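You operate a simulated robot arm through the tools that you are given. There is no shell and no other tool.

You run a simulated robot arm. Do the job below in one go: nothing can be reset, and whatever is moved stays where it is left.

TASK
Clamp the arc with blue tape in the red fixture and fit the yellow strip.
Fine: tighten the thumb screw before the strip goes in; press it home with the wooden block and put the block back. Set down upright: wooden block.

The check looks at the end state, three seconds after you hand in, the way a careful person would. Anything else that was tipped, shoved, dropped, spilled or broken makes it a failure.

THE ROBOT
A 7-joint arm with a two-finger parallel gripper, fixed in place. Base frame: the origin is on the floor under the middle of its stand, x ahead of it, y to its left, z up; the work surface is at about z = 800. Readings come in mm, degrees, newtons and seconds.
It reaches about 1247 mm from its shoulder. Its first joint turns from -132.0 to 132.0 degrees. Payload 3.91 kg.
The TCP is the grasp point between the finger pads, 30 mm short of the fingertips. In the tool frame z runs along the fingers and y along their closing line. The gripper opens to 110 mm. The fingers are 20 mm wide and 10 mm thick; the gripper's body (48 by 112 mm) begins 55 mm behind the TCP.
Orientation is that of the tool frame in the base frame, as a unit quaternion [w, x, y, z]. With the fingers straight down and closing along the base's y, the tool's x points along the base's -x, its y along +y and its z along -z.

THE INTERFACE
- The arm moves only by the tool servo_tool. Its argument "commands" is a list of rows, each an object of numbers (a shift or turn left out is 0, a gripper value left out holds the last): "dx", "dy", "dz": the shift along the tool's x, y, z in units of 25 mm (1.0 is 25 mm); "ax", "ay", "az": the turn, a rotation vector about the tool's x, y, z in units of 6 degrees (1.0 is 6 degrees). In form: [{"dx": .., "dy": .., "dz": .., "ax": .., "ay": .., "az": ..}, ...]. A call has 1 to 20 rows; each row shifts and turns the commanded pose from where the row before left it, along the tool's axes as they then stand. "gripper" is the opening, from 0 (shut) to 1 (fully open), set as the call begins (left out, the last holds). A call with a number of a shift or a turn outside -1 to 1 is refused whole. Each row takes 0.2 s and may step no farther than 50 mm and 8.6 degrees from the row before; otherwise, or with a gripper value out of range, the whole call is refused. Where a pose cannot be reached the arm comes as near as it can. A force on the tool above 40 N (or 10 N above the force at the start of the call, whichever is more), or a blocked arm, ends the call early, and 0.2 s more pass. The fingers move at their own pace (about 108 mm/s each) and stop on an object; they squeeze with about 23 N. The grip force told is the motor's: it shows also when the fingers shut on nothing. Time passes only in rows, and 0.2 s behind the last, so rows that do not move let the fingers close. The reply holds the time, the measured pose of the TCP, the force on the tool along the base axes, the opening and the grip force, in the units named above and with some noise, with the torque about the TCP (base axes, N m) and any sound that the robot's microphone picked up, and new pictures: "show" is both (left out), scene, wrist or none.
- Cameras (640 x 400 px; columns grow to the right, rows downward): "scene" is fixed at [401, -500.8, 1615.5]; the picture's right is [1.00, 0.03, 0.00], its down [0.01, -0.45, -0.89] and it looks along [-0.03, 0.89, -0.45] (base axes); focal length 314 px, centre (320, 200). "wrist" rides on the gripper at [72, 17, -103] in the tool frame; the picture's right is [-0.23, 0.97, 0.00], its down [-0.76, -0.18, -0.62] and it looks along [-0.61, -0.14, 0.78] (tool axes); focal length 222 px, centre (320, 200). There is no depth. A picture from a camera that has moved, and an enlarged one, comes with that camera's place and axes in the base frame and with its lens.
- close_up(camera, box): a new picture of the part [left, top, right, bottom] of that camera's present view, enlarged. The clock stands still meanwhile.
- job_done(): hands the job in; it is judged then, once.

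Nothing tells you positions but the pictures and the camera data. Unless the task says otherwise, let go and move clear before handing in.

The tools are called after "Request:" as a command line: name --argument value ..., lists and objects as JSON in quotes. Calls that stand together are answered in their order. servo_tool: Moves the arm, as the interface text tells. Its arguments: {"type":"object","properties":{"commands":{"type":"array","items":{"type":"object","properties":{"dx":{"type":"number"},"dy":{"type":"number"},"dz":{"type":"number"},"ax":{"type":"number"},"ay":{"type":"number"},"az":{"type":"number"}}}},"gripper":{"type":"number"},"show":{"type":"string","enum":["both","scene","wrist","none"]}},"required":["commands"]} The other tools are called the same way: close_up (camera, box) takes an enlarged picture of a part of a camera's view; job_done () hands the job in.

At the start:

```text
t: 0.0
position: [323.6, 554.2, 1342.5]
tcp_rot: [0.0, 0.0, 1.0, 0.0]
wrist_force: [-0.5, 0.9, -0.1]
wrist_torque: [0.01, -0.03, 0.01]
width: 110.0
grip_force: 0.1
```

scene: 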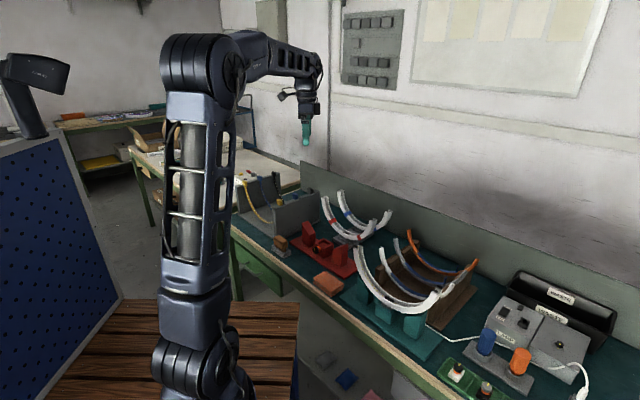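
wrist: 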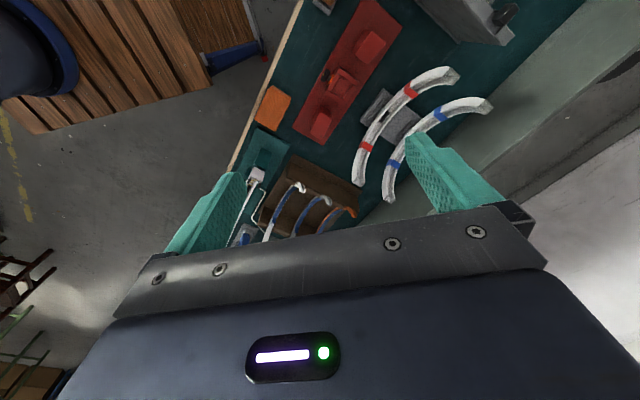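

I see a bench with a red fixture, two white arcs (red and blue tape) behind it, a wooden block, and other things. I'll take close looks before moving.

Request:
close_up --camera "scene" --box '[230, 160, 400, 270]'

Request:
close_up --camera "scene" --box '[300, 220, 500, 370]'

Request:
close_up --camera "scene" --box '[430, 260, 640, 400]'

Request:
close_up --camera "wrist" --box '[220, 0, 540, 240]'

```text
3.64 times, centred on (315, 215) of scene
camera zoom: at [401.0, -500.8, 1615.5], right [1.0, 0.03, 0.0], down [0.01, -0.45, -0.89], along [-0.03, 0.89, -0.45], focal length 1142 px, centre (338, 146)
```

zoom: 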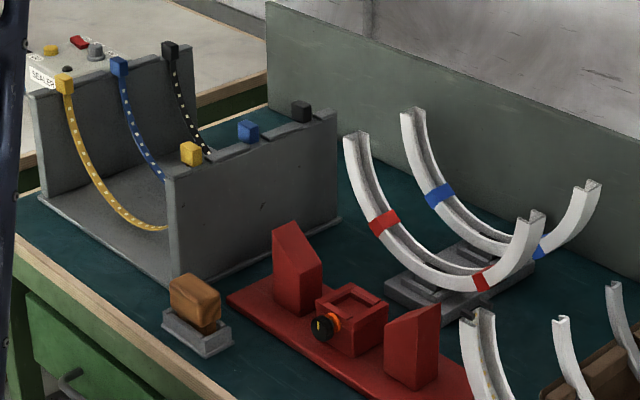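

```text
2.67 times, centred on (400, 295) of scene
camera zoom: at [401.0, -500.8, 1615.5], right [1.0, 0.03, 0.0], down [0.01, -0.45, -0.89], along [-0.03, 0.89, -0.45], focal length 837 px, centre (107, -53)
```

zoom: 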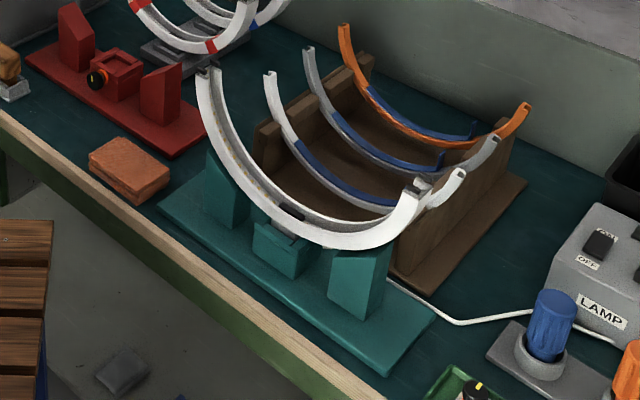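

```text
2.86 times, centred on (535, 330) of scene
camera zoom: at [401.0, -500.8, 1615.5], right [1.0, 0.03, 0.0], down [0.01, -0.45, -0.89], along [-0.03, 0.89, -0.45], focal length 897 px, centre (-294, -171)
```

zoom: 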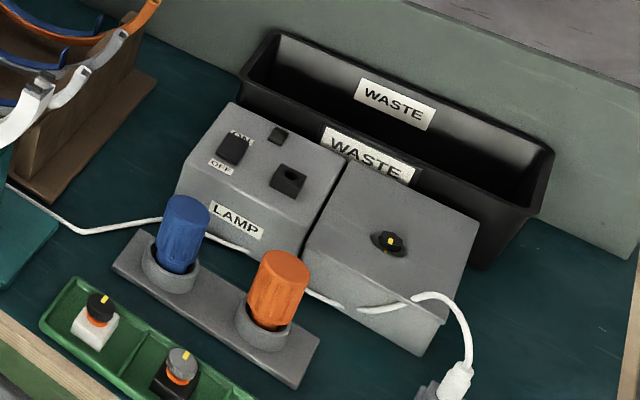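

```text
1.67 times, centred on (380, 120) of wrist
camera zoom: at [250.4, 570.7, 1444.5], right [0.23, 0.97, 0.0], down [0.76, -0.18, 0.62], along [0.61, -0.14, -0.78], focal length 370 px, centre (220, 333)
```

zoom: 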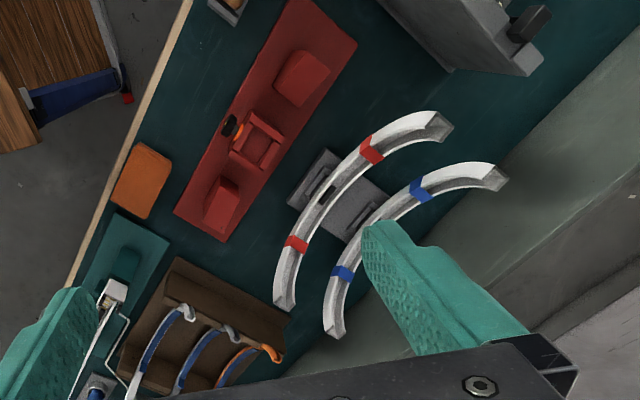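

The bench runs diagonally (about -45° in the base frame): red fixture near (372, 588), the arcs' grey cradle near (520, 740), wooden block near (210, 570), strip rack to the left of it. I'll turn the gripper to line up with the bench and come lower for a better look.

Request:
servo_tool --commands '[{"az": 1, "dz": 0.5}, {"az": 1, "dz": 0.5}, {"az": 1, "dz": 0.5}, {"az": 1, "dz": 0.5}, {"az": 1, "dz": 0.5}, {"az": 1, "dz": 0.5}, {"az": 1, "dz": 0.5}, {"az": 0.5, "dz": 0.5}, {}]'

```text
t: 2.0
position: [322.4, 554.5, 1242.0]
tcp_rot: [0.001, 0.382, 0.924, 0.0]
wrist_force: [0.2, -0.6, 0.1]
wrist_torque: [0.03, -0.01, -0.02]
width: 110.0
grip_force: 0.0
camera wrist: at [283.2, 617.3, 1343.9], right [0.85, 0.53, 0.0], down [0.41, -0.66, 0.62], along [0.33, -0.53, -0.78], focal length 222 px, centre (320, 200)
```

scene: 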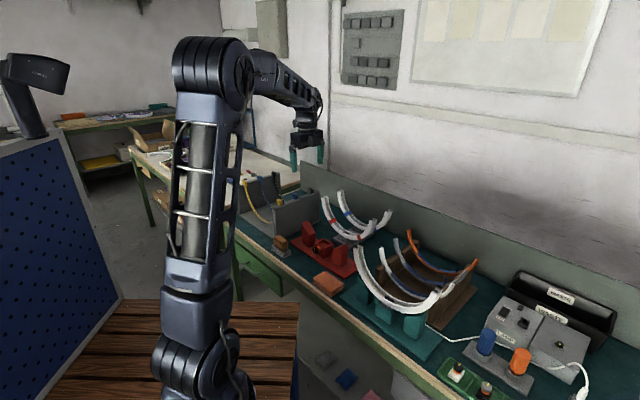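
wrist: 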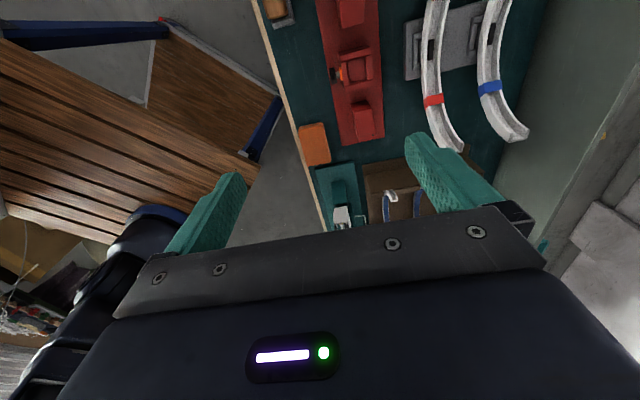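

Request:
servo_tool --commands '[{"dy": 0.23, "dz": 1, "dx": -0.05}, {"dy": 0.23, "dz": 1, "dx": -0.05}, {"dy": 0.23, "dz": 1, "dx": -0.05}, {"dy": 0.23, "dz": 1, "dx": -0.05}, {"dy": 0.23, "dz": 1, "dx": -0.05}, {"dy": 0.23, "dz": 1, "dx": -0.05}, {"dy": 0.23, "dz": 1, "dx": -0.05}, {"dy": 0.23, "dz": 1, "dx": -0.05}, {}]' --show "wrist"

Request:
close_up --camera "wrist" --box '[200, 0, 420, 190]'

Request:
close_up --camera "wrist" --box '[400, 0, 640, 190]'

```text
t: 4.0
position: [361.5, 579.6, 1040.6]
tcp_rot: [0.0, 0.383, 0.924, 0.0]
wrist_force: [0.2, -0.4, -0.4]
wrist_torque: [-0.01, 0.0, 0.0]
width: 110.3
grip_force: 0.0
camera wrist: at [321.7, 642.0, 1143.9], right [0.85, 0.53, 0.0], down [0.41, -0.66, 0.62], along [0.33, -0.53, -0.78], focal length 222 px, centre (320, 200)
```

wrist: 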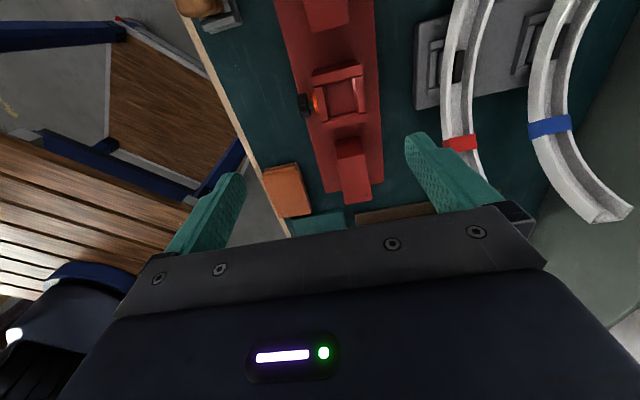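

```text
2.11 times, centred on (310, 95) of wrist
camera zoom: at [321.7, 642.0, 1143.9], right [0.85, 0.53, 0.0], down [0.41, -0.66, 0.62], along [0.33, -0.53, -0.78], focal length 468 px, centre (341, 421)
```

zoom: 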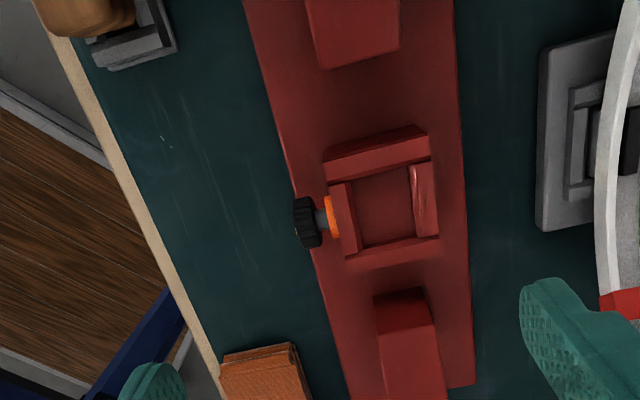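

```text
2.11 times, centred on (520, 95) of wrist
camera zoom: at [321.7, 642.0, 1143.9], right [0.85, 0.53, 0.0], down [0.41, -0.66, 0.62], along [0.33, -0.53, -0.78], focal length 468 px, centre (-101, 421)
```

zoom: 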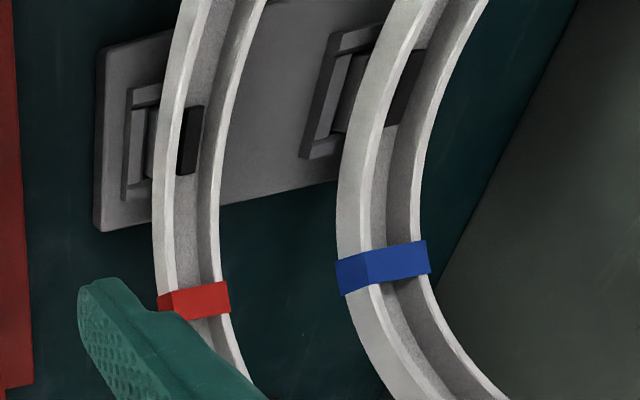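

Request:
close_up --camera "wrist" --box '[280, 40, 400, 115]'

Request:
close_up --camera "wrist" --box '[400, 0, 560, 100]'

Request:
close_up --camera "scene" --box '[290, 215, 370, 265]'

Request:
close_up --camera "scene" --box '[315, 180, 395, 240]'

Request:
close_up --camera "scene" --box '[340, 235, 480, 345]'

```text
5.33 times, centred on (340, 78) of wrist
camera zoom: at [321.7, 642.0, 1143.9], right [0.85, 0.53, 0.0], down [0.41, -0.66, 0.62], along [0.33, -0.53, -0.78], focal length 1185 px, centre (213, 853)
```

zoom: 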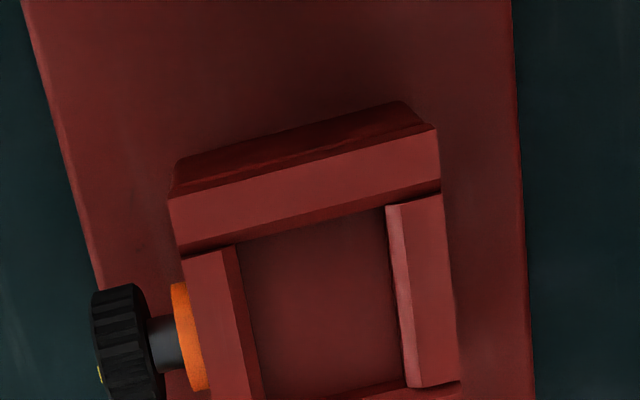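

```text
4.00 times, centred on (480, 50) of wrist
camera zoom: at [321.7, 642.0, 1143.9], right [0.85, 0.53, 0.0], down [0.41, -0.66, 0.62], along [0.33, -0.53, -0.78], focal length 888 px, centre (-320, 800)
```

zoom: 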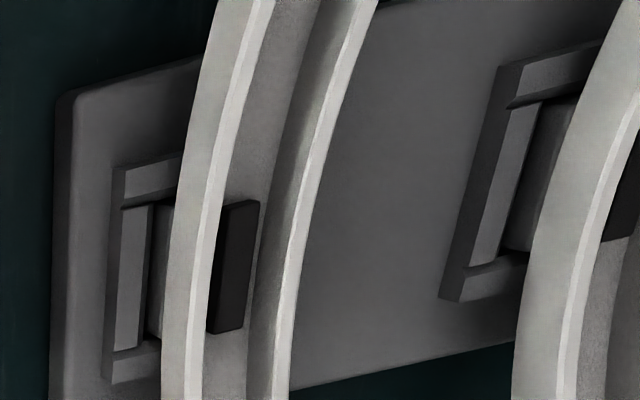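

```text
8.00 times, centred on (330, 240) of scene
camera zoom: at [401.0, -500.8, 1615.5], right [1.0, 0.03, 0.0], down [0.01, -0.45, -0.89], along [-0.03, 0.89, -0.45], focal length 2511 px, centre (240, -120)
```

zoom: 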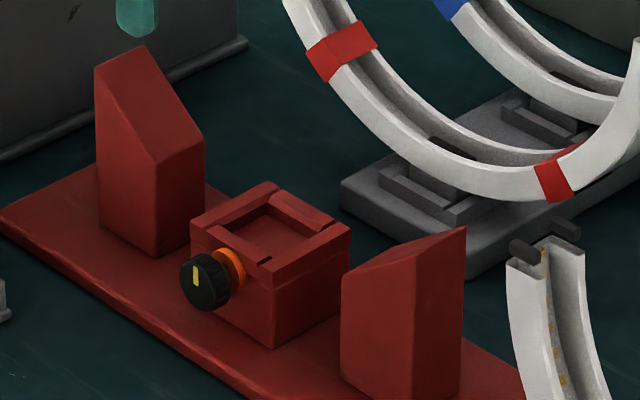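

```text
6.67 times, centred on (355, 210) of scene
camera zoom: at [401.0, -500.8, 1615.5], right [1.0, 0.03, 0.0], down [0.01, -0.45, -0.89], along [-0.03, 0.89, -0.45], focal length 2093 px, centre (87, 133)
```

zoom: 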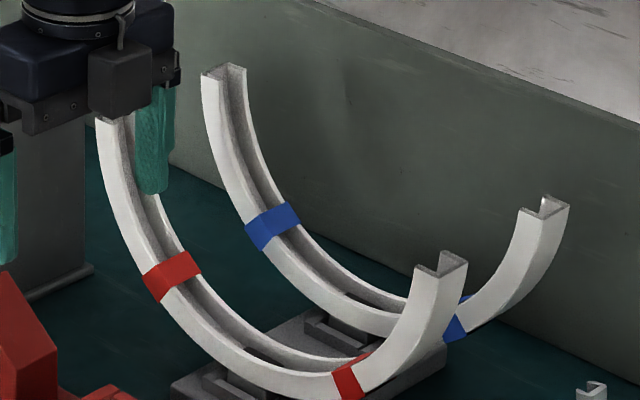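

```text
3.64 times, centred on (410, 290) of scene
camera zoom: at [401.0, -500.8, 1615.5], right [1.0, 0.03, 0.0], down [0.01, -0.45, -0.89], along [-0.03, 0.89, -0.45], focal length 1142 px, centre (-7, -127)
```

zoom: 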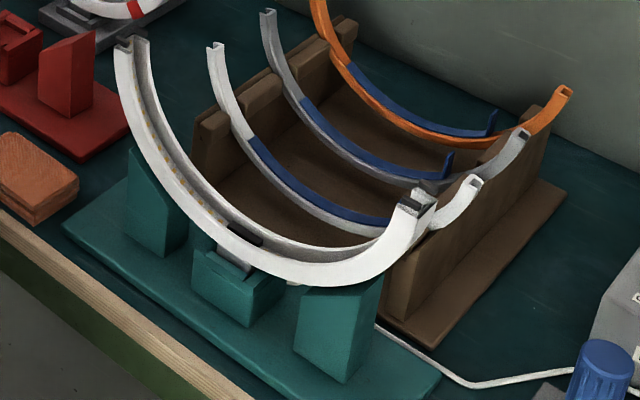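

Request:
servo_tool --commands '[{"dz": -1, "dy": 0.9}, {"dx": 0.24, "dy": 0.92}, {"dx": 0.24, "dy": 0.92}, {"dx": 0.24, "dy": 0.92}, {"dx": 0.24, "dy": 0.92}, {"dx": 0.24, "dy": 0.92}, {"dx": 0.24, "dy": 0.92}, {"dx": 0.24, "dy": 0.92}, {"dx": 0.24, "dy": 0.92}, {"dx": 0.24, "dy": 0.92}, {"dx": 0.24}, {}]' --show "both"

Request:
close_up --camera "wrist" --box '[200, 0, 440, 150]'

```text
t: 6.6
position: [481.9, 786.2, 1067.0]
tcp_rot: [0.0, 0.383, 0.924, 0.0]
wrist_force: [0.4, -0.3, 0.0]
wrist_torque: [-0.01, -0.02, -0.01]
width: 110.4
grip_force: 0.1
camera wrist: at [442.1, 847.7, 1169.1], right [0.85, 0.53, 0.0], down [0.41, -0.66, 0.62], along [0.33, -0.53, -0.78], focal length 222 px, centre (320, 200)
```

scene: 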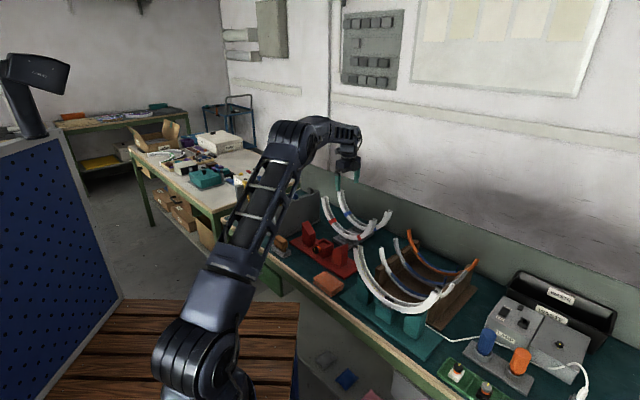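
wrist: 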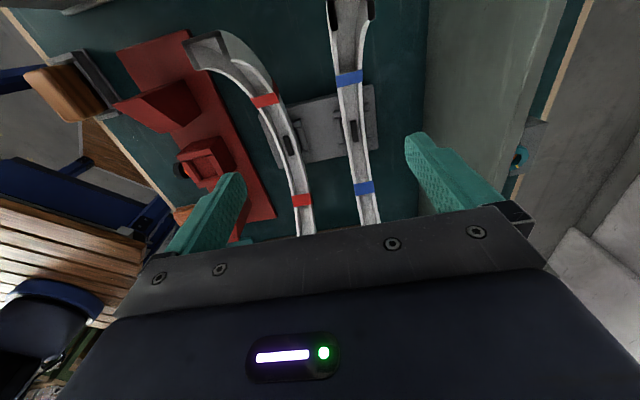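

```text
2.67 times, centred on (320, 75) of wrist
camera zoom: at [442.1, 847.7, 1169.1], right [0.85, 0.53, 0.0], down [0.41, -0.66, 0.62], along [0.33, -0.53, -0.78], focal length 592 px, centre (320, 533)
```

zoom: 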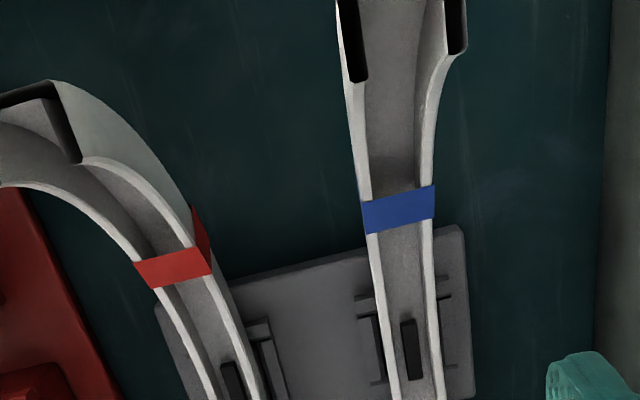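

Request:
close_up --camera "wrist" --box '[310, 60, 410, 220]'

Request:
close_up --camera "wrist" --box '[320, 80, 390, 150]'

Request:
close_up --camera "scene" --box '[300, 210, 400, 280]'

Request:
close_up --camera "scene" --box '[340, 180, 400, 240]'

```text
2.50 times, centred on (360, 140) of wrist
camera zoom: at [442.1, 847.7, 1169.1], right [0.85, 0.53, 0.0], down [0.41, -0.66, 0.62], along [0.33, -0.53, -0.78], focal length 555 px, centre (220, 350)
```

zoom: 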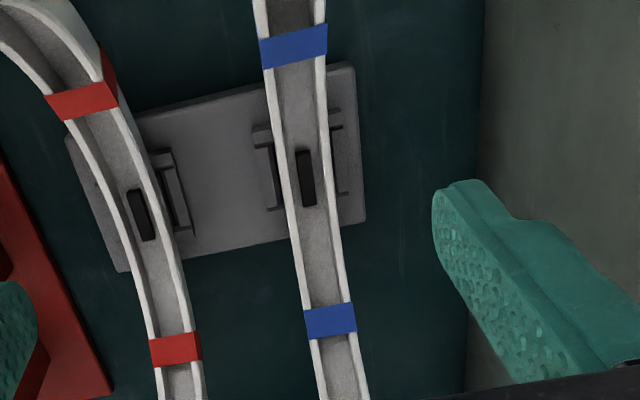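

```text
5.71 times, centred on (355, 115) of wrist
camera zoom: at [442.1, 847.7, 1169.1], right [0.85, 0.53, 0.0], down [0.41, -0.66, 0.62], along [0.33, -0.53, -0.78], focal length 1269 px, centre (120, 686)
```

zoom: 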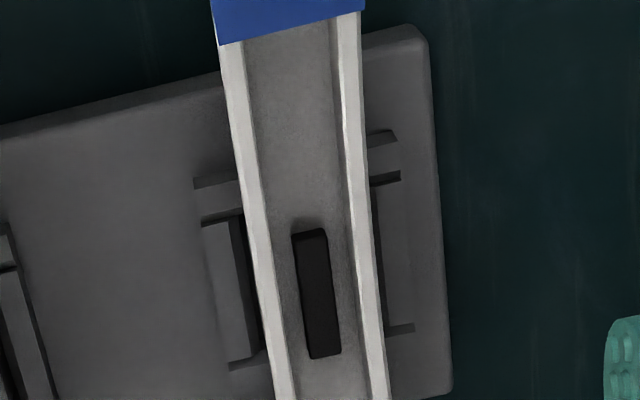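

```text
5.71 times, centred on (350, 245) of scene
camera zoom: at [401.0, -500.8, 1615.5], right [1.0, 0.03, 0.0], down [0.01, -0.45, -0.89], along [-0.03, 0.89, -0.45], focal length 1794 px, centre (149, -57)
```

zoom: 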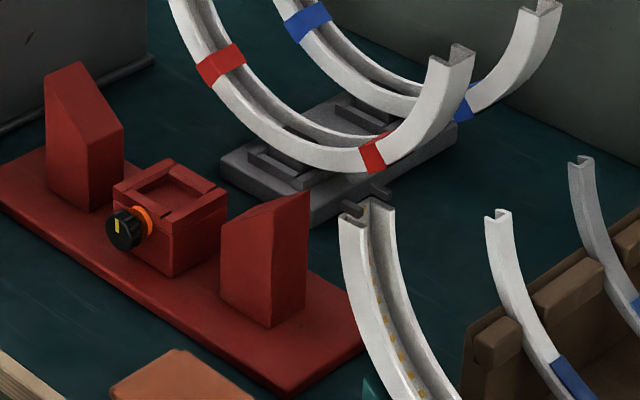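

```text
6.67 times, centred on (370, 210) of scene
camera zoom: at [401.0, -500.8, 1615.5], right [1.0, 0.03, 0.0], down [0.01, -0.45, -0.89], along [-0.03, 0.89, -0.45], focal length 2093 px, centre (-13, 133)
```

zoom: 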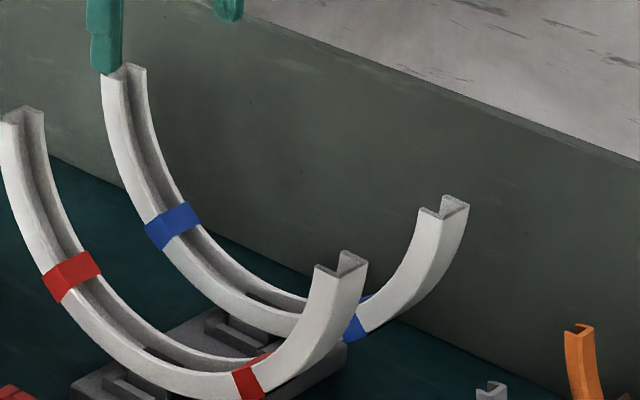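

The blue arc stands at about u = -151 along the bench, 932 mm out, with its channel floor near z = 847; the fixture's pocket is at the same bench coordinate, about 242 mm nearer. I'll move over the arc with a partly closed gripper and check alignment before going down.

Request:
servo_tool --commands '[{"dx": -0.9, "dy": 0.28}, {"dx": -0.9, "dy": 0.28}, {"dx": -0.9, "dy": 0.28}, {"dx": -0.9, "dy": 0.28}, {"dx": -0.88, "dy": 0.29}, {}, {}]' --gripper 0.55 --show "wrist"

Request:
close_up --camera "wrist" --box '[220, 0, 420, 125]'

```text
t: 8.2
position: [587.5, 730.1, 1068.4]
tcp_rot: [0.001, 0.383, 0.924, 0.0]
wrist_force: [1.0, 0.1, -1.7]
wrist_torque: [0.01, -0.01, 0.03]
width: 60.4
grip_force: 0.1
camera wrist: at [547.9, 793.5, 1170.1], right [0.85, 0.53, 0.0], down [0.41, -0.66, 0.62], along [0.33, -0.53, -0.78], focal length 222 px, centre (320, 200)
```

wrist: 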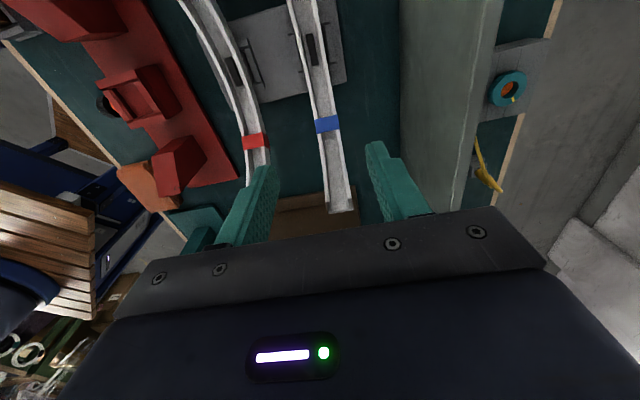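

```text
3.20 times, centred on (320, 62) of wrist
camera zoom: at [547.9, 793.5, 1170.1], right [0.85, 0.53, 0.0], down [0.41, -0.66, 0.62], along [0.33, -0.53, -0.78], focal length 711 px, centre (320, 640)
```

zoom: 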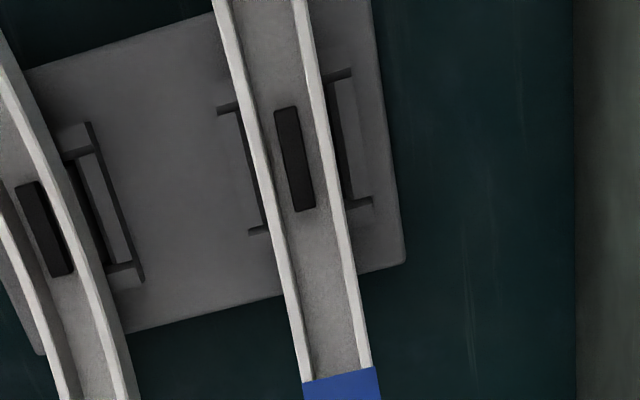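

Request:
servo_tool --commands '[{"dx": 0.09, "dy": 0.06, "dz": 1}, {"dz": 1}, {"dz": 1}, {"dz": 1}, {"dz": 1}, {"dz": 0.6}, {}]' --show "both"

Request:
close_up --camera "wrist" --box '[220, 0, 420, 190]'

```text
t: 9.8
position: [584.6, 731.7, 925.0]
tcp_rot: [0.0, 0.382, 0.924, 0.0]
wrist_force: [-0.1, 0.0, 0.2]
wrist_torque: [-0.02, 0.0, -0.05]
width: 60.3
grip_force: 0.1
camera wrist: at [545.8, 795.1, 1029.0], right [0.85, 0.53, 0.0], down [0.41, -0.66, 0.62], along [0.33, -0.53, -0.78], focal length 222 px, centre (320, 200)
```

scene: 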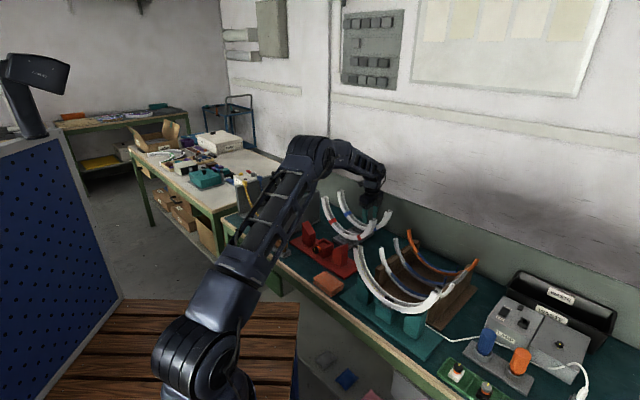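
wrist: 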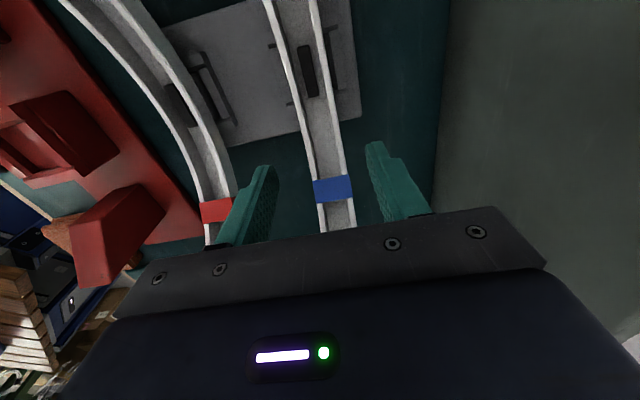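

```text
2.11 times, centred on (320, 95) of wrist
camera zoom: at [545.8, 795.1, 1029.0], right [0.85, 0.53, 0.0], down [0.41, -0.66, 0.62], along [0.33, -0.53, -0.78], focal length 468 px, centre (320, 421)
```

zoom: 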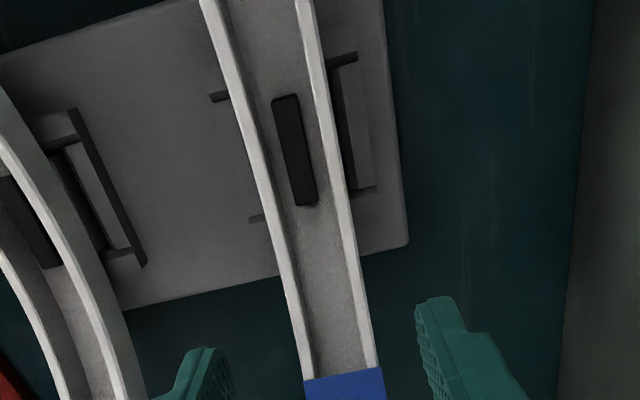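

Request:
servo_tool --commands '[{"dy": 0.1, "dz": 0.6}, {"dz": 0.6}, {"dz": 0.6}, {"dz": 0.6}, {}]' --show "both"

Request:
close_up --camera "wrist" --box '[220, 0, 420, 220]'

Request:
close_up --camera "scene" --box '[320, 180, 420, 250]'

```text
t: 11.0
position: [587.2, 734.2, 865.6]
tcp_rot: [0.0, 0.383, 0.924, 0.0]
wrist_force: [0.1, 0.4, 0.1]
wrist_torque: [0.0, 0.01, 0.01]
width: 60.4
grip_force: 0.1
camera wrist: at [547.9, 797.8, 968.7], right [0.85, 0.53, 0.0], down [0.41, -0.66, 0.62], along [0.33, -0.53, -0.78], focal length 222 px, centre (320, 200)
```

scene: 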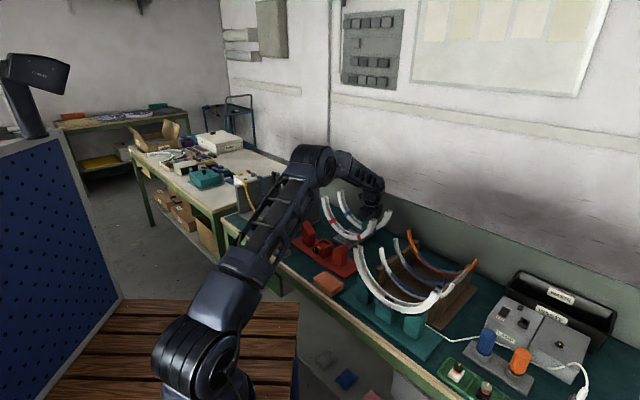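
wrist: 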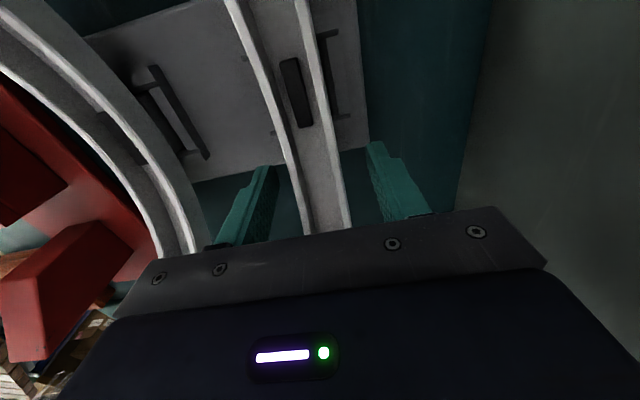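

```text
1.82 times, centred on (320, 110) of wrist
camera zoom: at [547.9, 797.8, 968.7], right [0.85, 0.53, 0.0], down [0.41, -0.66, 0.62], along [0.33, -0.53, -0.78], focal length 404 px, centre (320, 364)
```

zoom: 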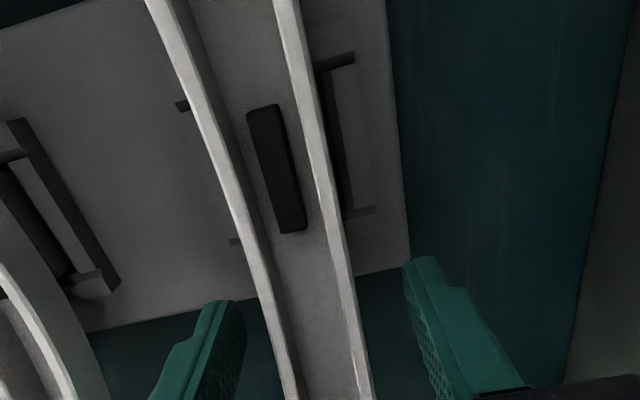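

```text
5.71 times, centred on (370, 215) of scene
camera zoom: at [401.0, -500.8, 1615.5], right [1.0, 0.03, 0.0], down [0.01, -0.45, -0.89], along [-0.03, 0.89, -0.45], focal length 1794 px, centre (34, 114)
```

zoom: 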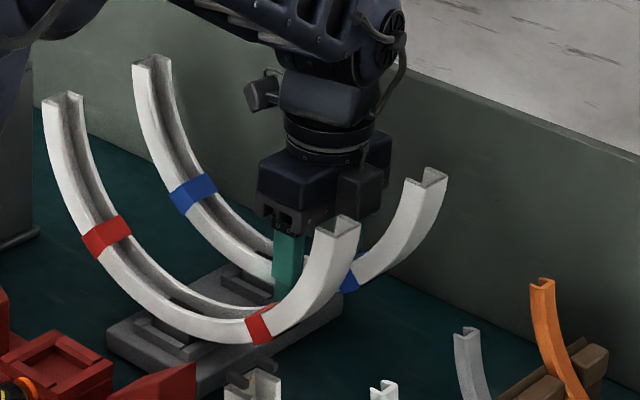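

The pads straddle the arc's channel evenly. I'm closing the gripper on it.

Request:
servo_tool --commands '[{"dz": 0.1}, {}, {}, {}, {}]' --gripper 0 --show "wrist"

Request:
close_up --camera "wrist" --box '[220, 0, 420, 220]'

```text
t: 12.2
position: [588.9, 735.5, 864.1]
tcp_rot: [0.0, 0.383, 0.924, 0.002]
wrist_force: [0.1, 1.3, 15.9]
wrist_torque: [0.23, 0.3, -0.02]
width: 29.8
grip_force: 23.2
camera wrist: at [548.0, 797.6, 967.5], right [0.85, 0.53, 0.0], down [0.41, -0.66, 0.62], along [0.33, -0.53, -0.78], focal length 222 px, centre (320, 200)
```

wrist: 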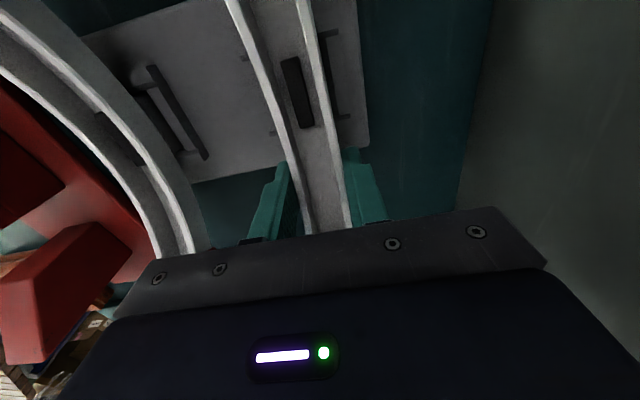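

```text
1.82 times, centred on (320, 110) of wrist
camera zoom: at [548.0, 797.6, 967.5], right [0.85, 0.53, 0.0], down [0.41, -0.66, 0.62], along [0.33, -0.53, -0.78], focal length 404 px, centre (320, 364)
```

zoom: 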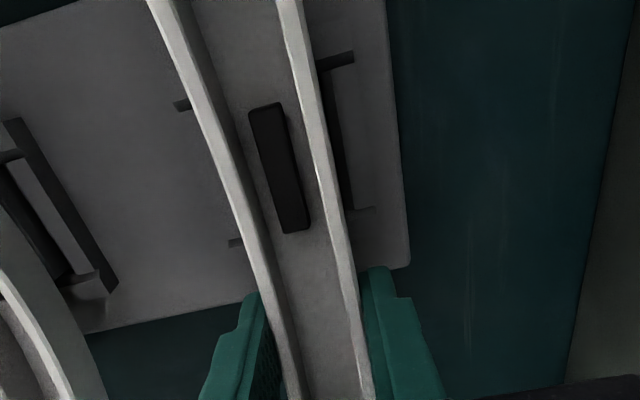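

Request:
servo_tool --commands '[{"dz": -0.3}, {"dz": -0.5}, {"dz": -0.6}, {"dz": -0.6}, {}]' --show "both"

Request:
close_up --camera "wrist" --box '[220, 0, 420, 220]'

Request:
close_up --camera "scene" --box '[320, 160, 420, 250]'

```text
t: 13.4
position: [587.2, 735.9, 916.1]
tcp_rot: [0.0, 0.382, 0.924, 0.0]
wrist_force: [0.5, 0.0, -1.7]
wrist_torque: [-0.04, -0.09, 0.02]
width: 29.7
grip_force: 23.0
camera wrist: at [548.0, 798.7, 1017.8], right [0.85, 0.53, 0.0], down [0.41, -0.66, 0.62], along [0.33, -0.53, -0.78], focal length 222 px, centre (320, 200)
```

scene: 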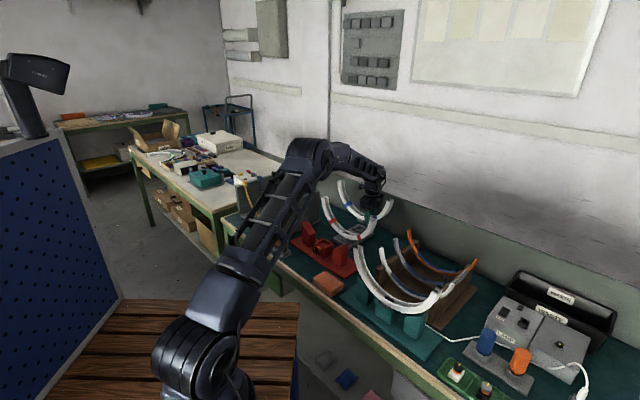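
wrist: 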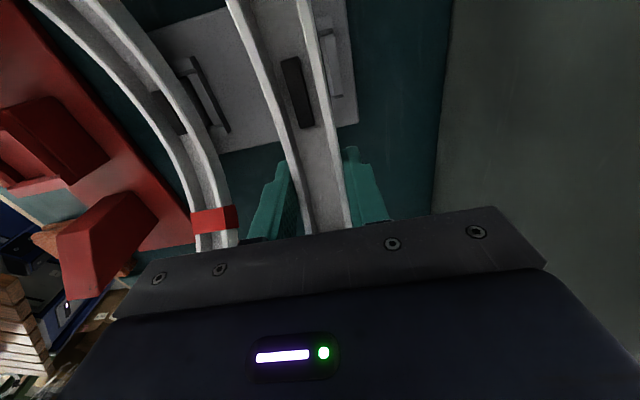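

```text
1.82 times, centred on (320, 110) of wrist
camera zoom: at [548.0, 798.7, 1017.8], right [0.85, 0.53, 0.0], down [0.41, -0.66, 0.62], along [0.33, -0.53, -0.78], focal length 404 px, centre (320, 364)
```

zoom: 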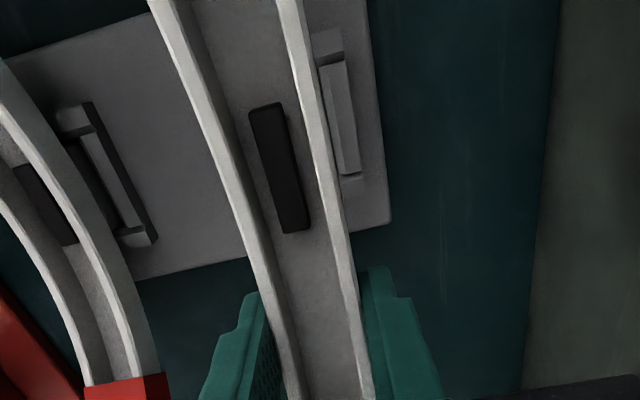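

```text
4.44 times, centred on (370, 205) of scene
camera zoom: at [401.0, -500.8, 1615.5], right [1.0, 0.03, 0.0], down [0.01, -0.45, -0.89], along [-0.03, 0.89, -0.45], focal length 1395 px, centre (98, 178)
```

zoom: 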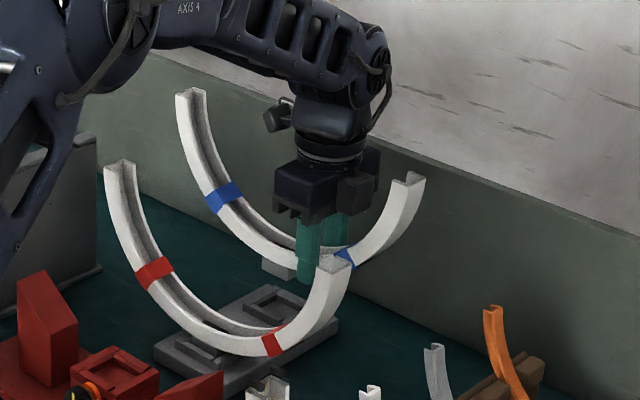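

The arc came out cleanly without slipping (about 0.17 kg). I'll raise it clear of the red-taped arc's tips and carry it over the red fixture.

Request:
servo_tool --commands '[{"dz": -1}, {"dz": -1}, {"dz": -1}, {"dz": -1}, {"dz": -1}, {"dz": -0.3}, {"dy": -0.8}, {"dy": -1}, {"dy": -1}, {"dy": -1}, {"dy": -1}, {"dy": -1}, {"dy": -1}, {"dy": -1}, {"dy": -1}, {"dy": -1, "dx": -0.06}, {}]' --show "both"

Request:
close_up --camera "wrist" --box '[220, 0, 420, 220]'

Request:
close_up --camera "scene" --box '[270, 150, 410, 270]'

```text
t: 17.0
position: [416.3, 559.2, 1047.8]
tcp_rot: [0.001, 0.383, 0.924, -0.001]
wrist_force: [0.7, -0.3, -1.9]
wrist_torque: [-0.06, -0.03, -0.02]
width: 29.6
grip_force: 23.0
camera wrist: at [375.7, 622.4, 1149.0], right [0.85, 0.53, 0.0], down [0.41, -0.66, 0.62], along [0.33, -0.53, -0.78], focal length 222 px, centre (320, 200)
```

scene: 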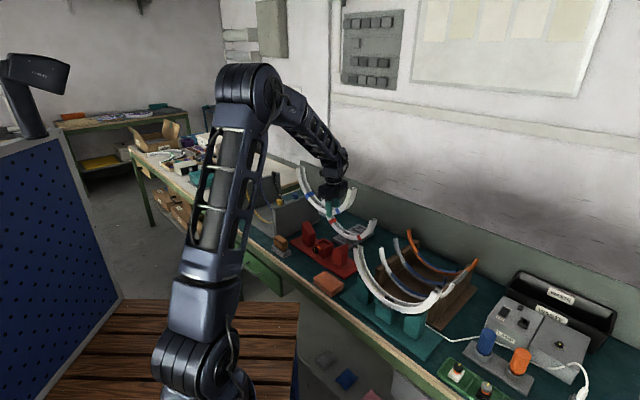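
wrist: 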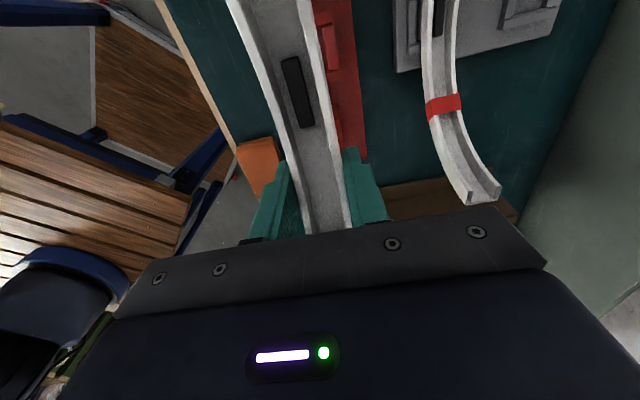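

```text
1.82 times, centred on (320, 110) of wrist
camera zoom: at [375.7, 622.4, 1149.0], right [0.85, 0.53, 0.0], down [0.41, -0.66, 0.62], along [0.33, -0.53, -0.78], focal length 404 px, centre (320, 364)
```

zoom: 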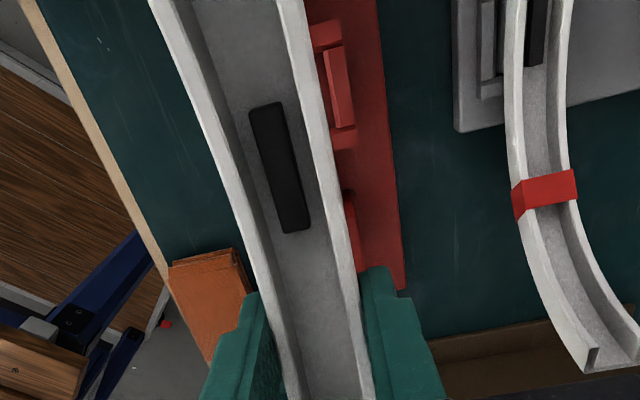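

```text
3.33 times, centred on (340, 210) of scene
camera zoom: at [401.0, -500.8, 1615.5], right [1.0, 0.03, 0.0], down [0.01, -0.45, -0.89], along [-0.03, 0.89, -0.45], focal length 1046 px, centre (253, 167)
```

zoom: 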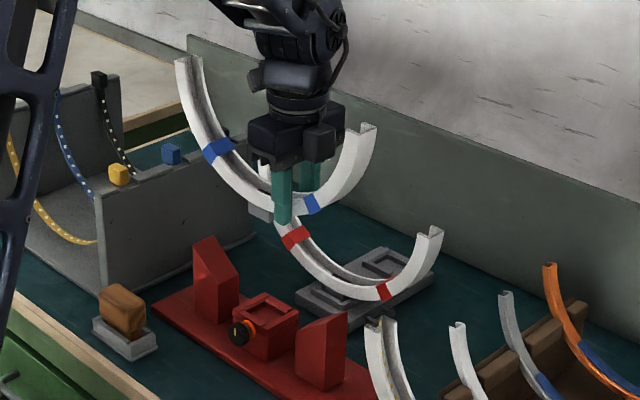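

Request:
close_up --camera "wrist" --box '[290, 0, 370, 110]'

Request:
close_up --camera "scene" --box '[300, 215, 370, 270]'

Request:
close_up --camera "scene" --box '[330, 190, 400, 240]'

```text
3.64 times, centred on (330, 55) of wrist
camera zoom: at [375.7, 622.4, 1149.0], right [0.85, 0.53, 0.0], down [0.41, -0.66, 0.62], along [0.33, -0.53, -0.78], focal length 808 px, centre (284, 727)
```

zoom: 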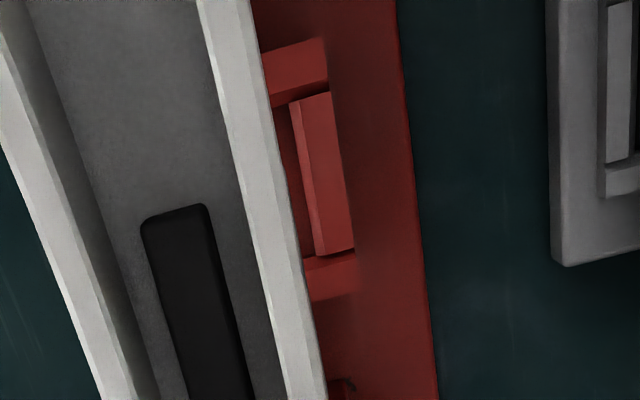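

```text
7.27 times, centred on (335, 242) of scene
camera zoom: at [401.0, -500.8, 1615.5], right [1.0, 0.03, 0.0], down [0.01, -0.45, -0.89], along [-0.03, 0.89, -0.45], focal length 2283 px, centre (211, -109)
```

zoom: 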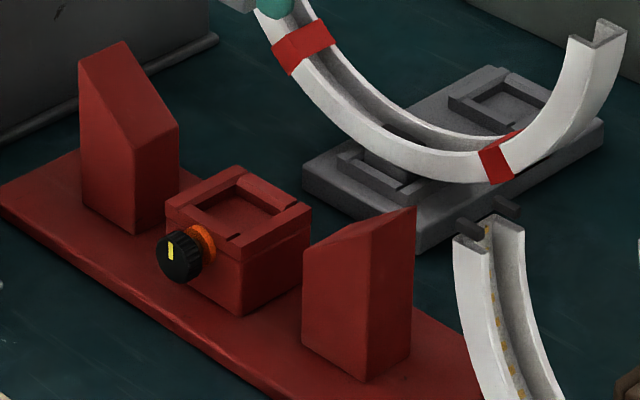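

```text
8.00 times, centred on (365, 215) of scene
camera zoom: at [401.0, -500.8, 1615.5], right [1.0, 0.03, 0.0], down [0.01, -0.45, -0.89], along [-0.03, 0.89, -0.45], focal length 2511 px, centre (-40, 80)
```

zoom: 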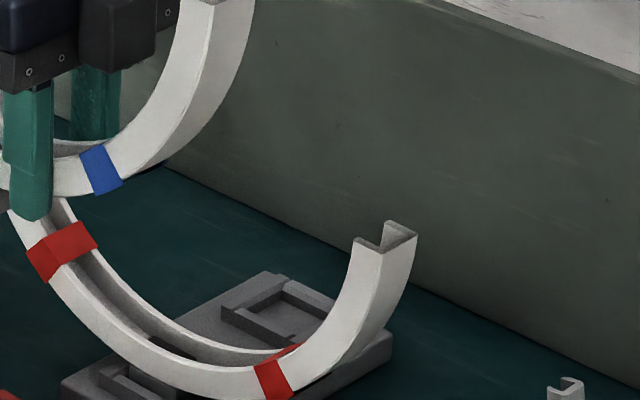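

The arc is now over the fixture; the clamp box measures about u -181…-117, n 660…720. I'll nudge by about 1 mm and lower to just above the pocket to check again.

Request:
servo_tool --commands '[{"dz": 1, "dy": 0.04, "dx": -0.05}, {"dz": 1}, {"dz": 1}, {"dz": 1}, {"dz": 1}, {"dz": 0.6}, {}]' --show "both"

Request:
close_up --camera "wrist" --box '[220, 0, 420, 150]'

Request:
close_up --camera "scene" --box '[290, 190, 370, 265]'

```text
t: 18.6
position: [418.4, 558.9, 907.1]
tcp_rot: [0.0, 0.383, 0.924, 0.0]
wrist_force: [0.1, -0.5, -1.1]
wrist_torque: [-0.07, -0.02, 0.01]
width: 29.5
grip_force: 23.1
camera wrist: at [378.2, 622.7, 1009.7], right [0.85, 0.53, 0.0], down [0.41, -0.66, 0.62], along [0.33, -0.53, -0.78], focal length 222 px, centre (320, 200)
```

scene: 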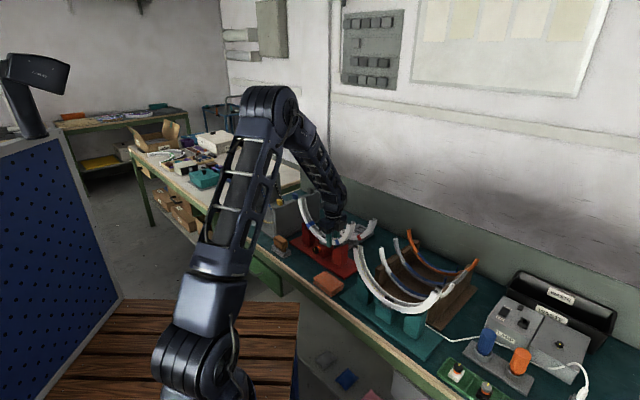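
wrist: 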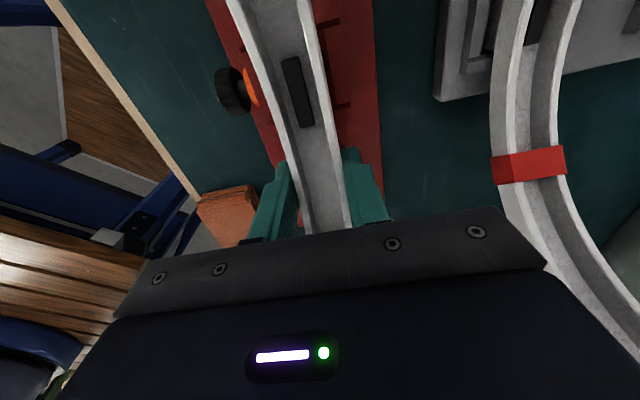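

```text
2.67 times, centred on (320, 75) of wrist
camera zoom: at [378.2, 622.7, 1009.7], right [0.85, 0.53, 0.0], down [0.41, -0.66, 0.62], along [0.33, -0.53, -0.78], focal length 592 px, centre (320, 533)
```

zoom: 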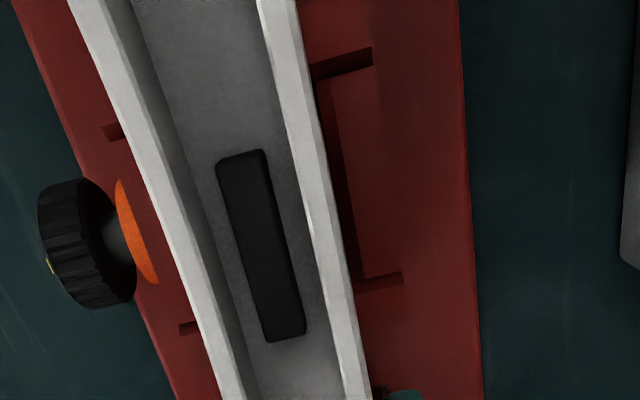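

```text
5.33 times, centred on (330, 228) of scene
camera zoom: at [401.0, -500.8, 1615.5], right [1.0, 0.03, 0.0], down [0.01, -0.45, -0.89], along [-0.03, 0.89, -0.45], focal length 1674 px, centre (267, 53)
```

zoom: 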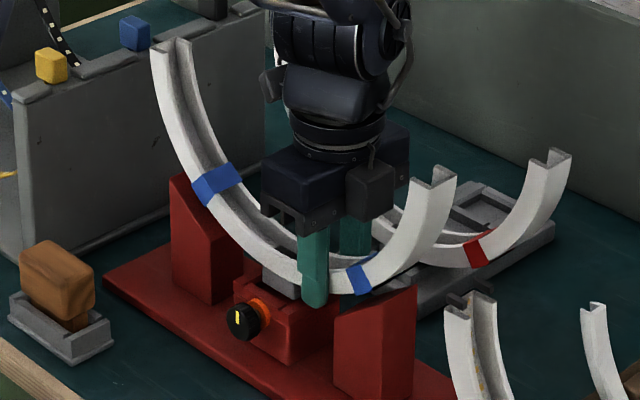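

Request:
close_up --camera "scene" --box '[310, 220, 360, 260]'

Request:
close_up --camera "wrist" --box '[225, 30, 285, 130]'

```text
10.00 times, centred on (335, 240) of scene
camera zoom: at [401.0, -500.8, 1615.5], right [1.0, 0.03, 0.0], down [0.01, -0.45, -0.89], along [-0.03, 0.89, -0.45], focal length 3139 px, centre (170, -200)
```

zoom: 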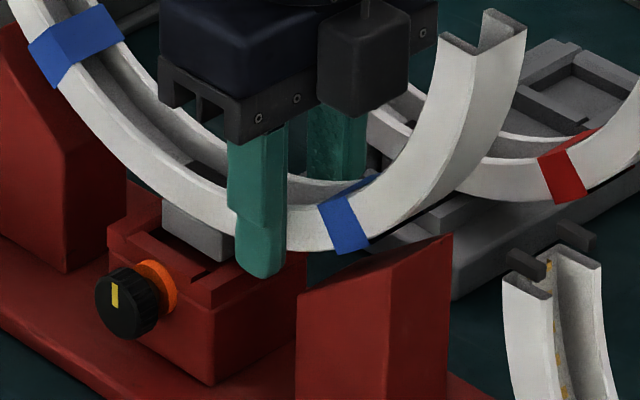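

```text
4.00 times, centred on (255, 80) of wrist
camera zoom: at [378.2, 622.7, 1009.7], right [0.85, 0.53, 0.0], down [0.41, -0.66, 0.62], along [0.33, -0.53, -0.78], focal length 888 px, centre (580, 680)
```

zoom: 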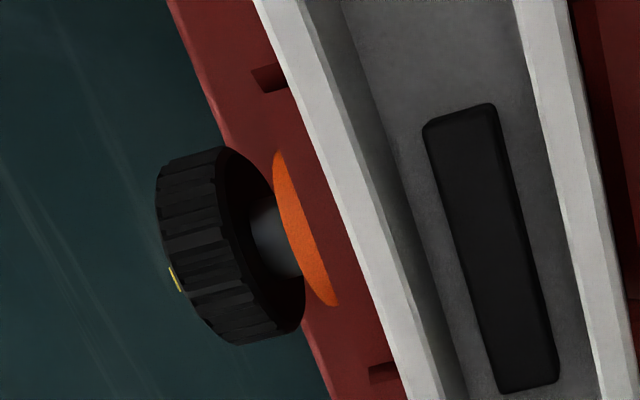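

The foot's underside sits about 8 mm above the pocket. I'll correct about 1 mm toward the robot and ease it down while watching the force.

Request:
servo_tool --commands '[{"dy": -0.05}, {"dz": 0.2}, {"dz": 0.2}, {"dz": 0.1}, {}]' --show "none"

Request:
close_up --camera "scene" --box '[310, 220, 360, 260]'

Request:
close_up --camera "wrist" --box '[220, 0, 420, 150]'

```text
t: 19.8
position: [416.7, 558.9, 894.7]
tcp_rot: [0.001, 0.382, 0.924, 0.001]
wrist_force: [-5.8, -0.3, 19.4]
wrist_torque: [-0.02, 0.13, 0.03]
width: 29.6
grip_force: 22.5
```

```text
10.00 times, centred on (335, 240) of scene
camera zoom: at [401.0, -500.8, 1615.5], right [1.0, 0.03, 0.0], down [0.01, -0.45, -0.89], along [-0.03, 0.89, -0.45], focal length 3139 px, centre (170, -200)
```

zoom: 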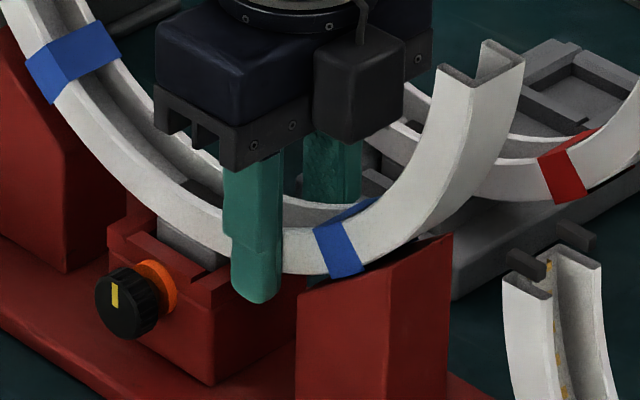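

```text
2.67 times, centred on (320, 75) of wrist
camera zoom: at [376.6, 622.3, 997.8], right [0.85, 0.53, 0.0], down [0.41, -0.66, 0.62], along [0.33, -0.53, -0.78], focal length 592 px, centre (320, 533)
```

zoom: 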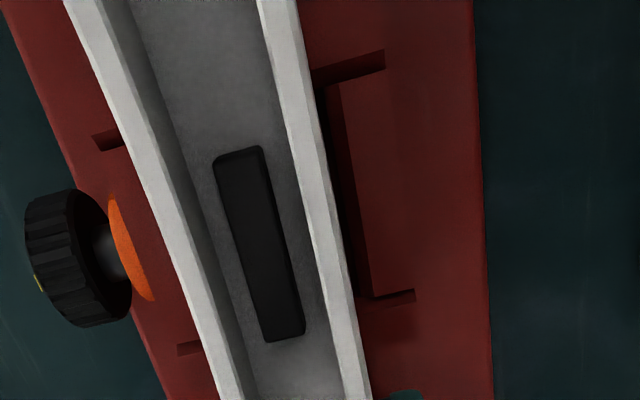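

Request:
servo_tool --commands '[{"dz": -0.16}, {"dy": -0.05}, {"dz": 0.1}, {"dz": 0.06}, {}]' --show "none"

Request:
close_up --camera "scene" --box '[310, 220, 360, 260]'

```text
t: 21.0
position: [416.5, 558.3, 895.0]
tcp_rot: [0.0, 0.383, 0.924, 0.0]
wrist_force: [-5.1, 0.2, 7.1]
wrist_torque: [0.06, 0.1, 0.03]
width: 29.4
grip_force: 23.1
```

```text
10.00 times, centred on (335, 240) of scene
camera zoom: at [401.0, -500.8, 1615.5], right [1.0, 0.03, 0.0], down [0.01, -0.45, -0.89], along [-0.03, 0.89, -0.45], focal length 3139 px, centre (170, -200)
```

zoom: 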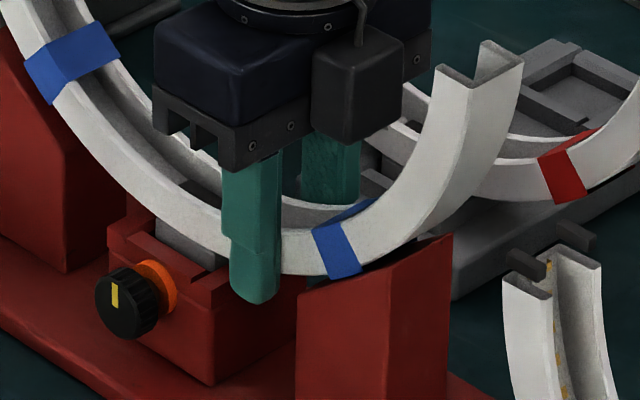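

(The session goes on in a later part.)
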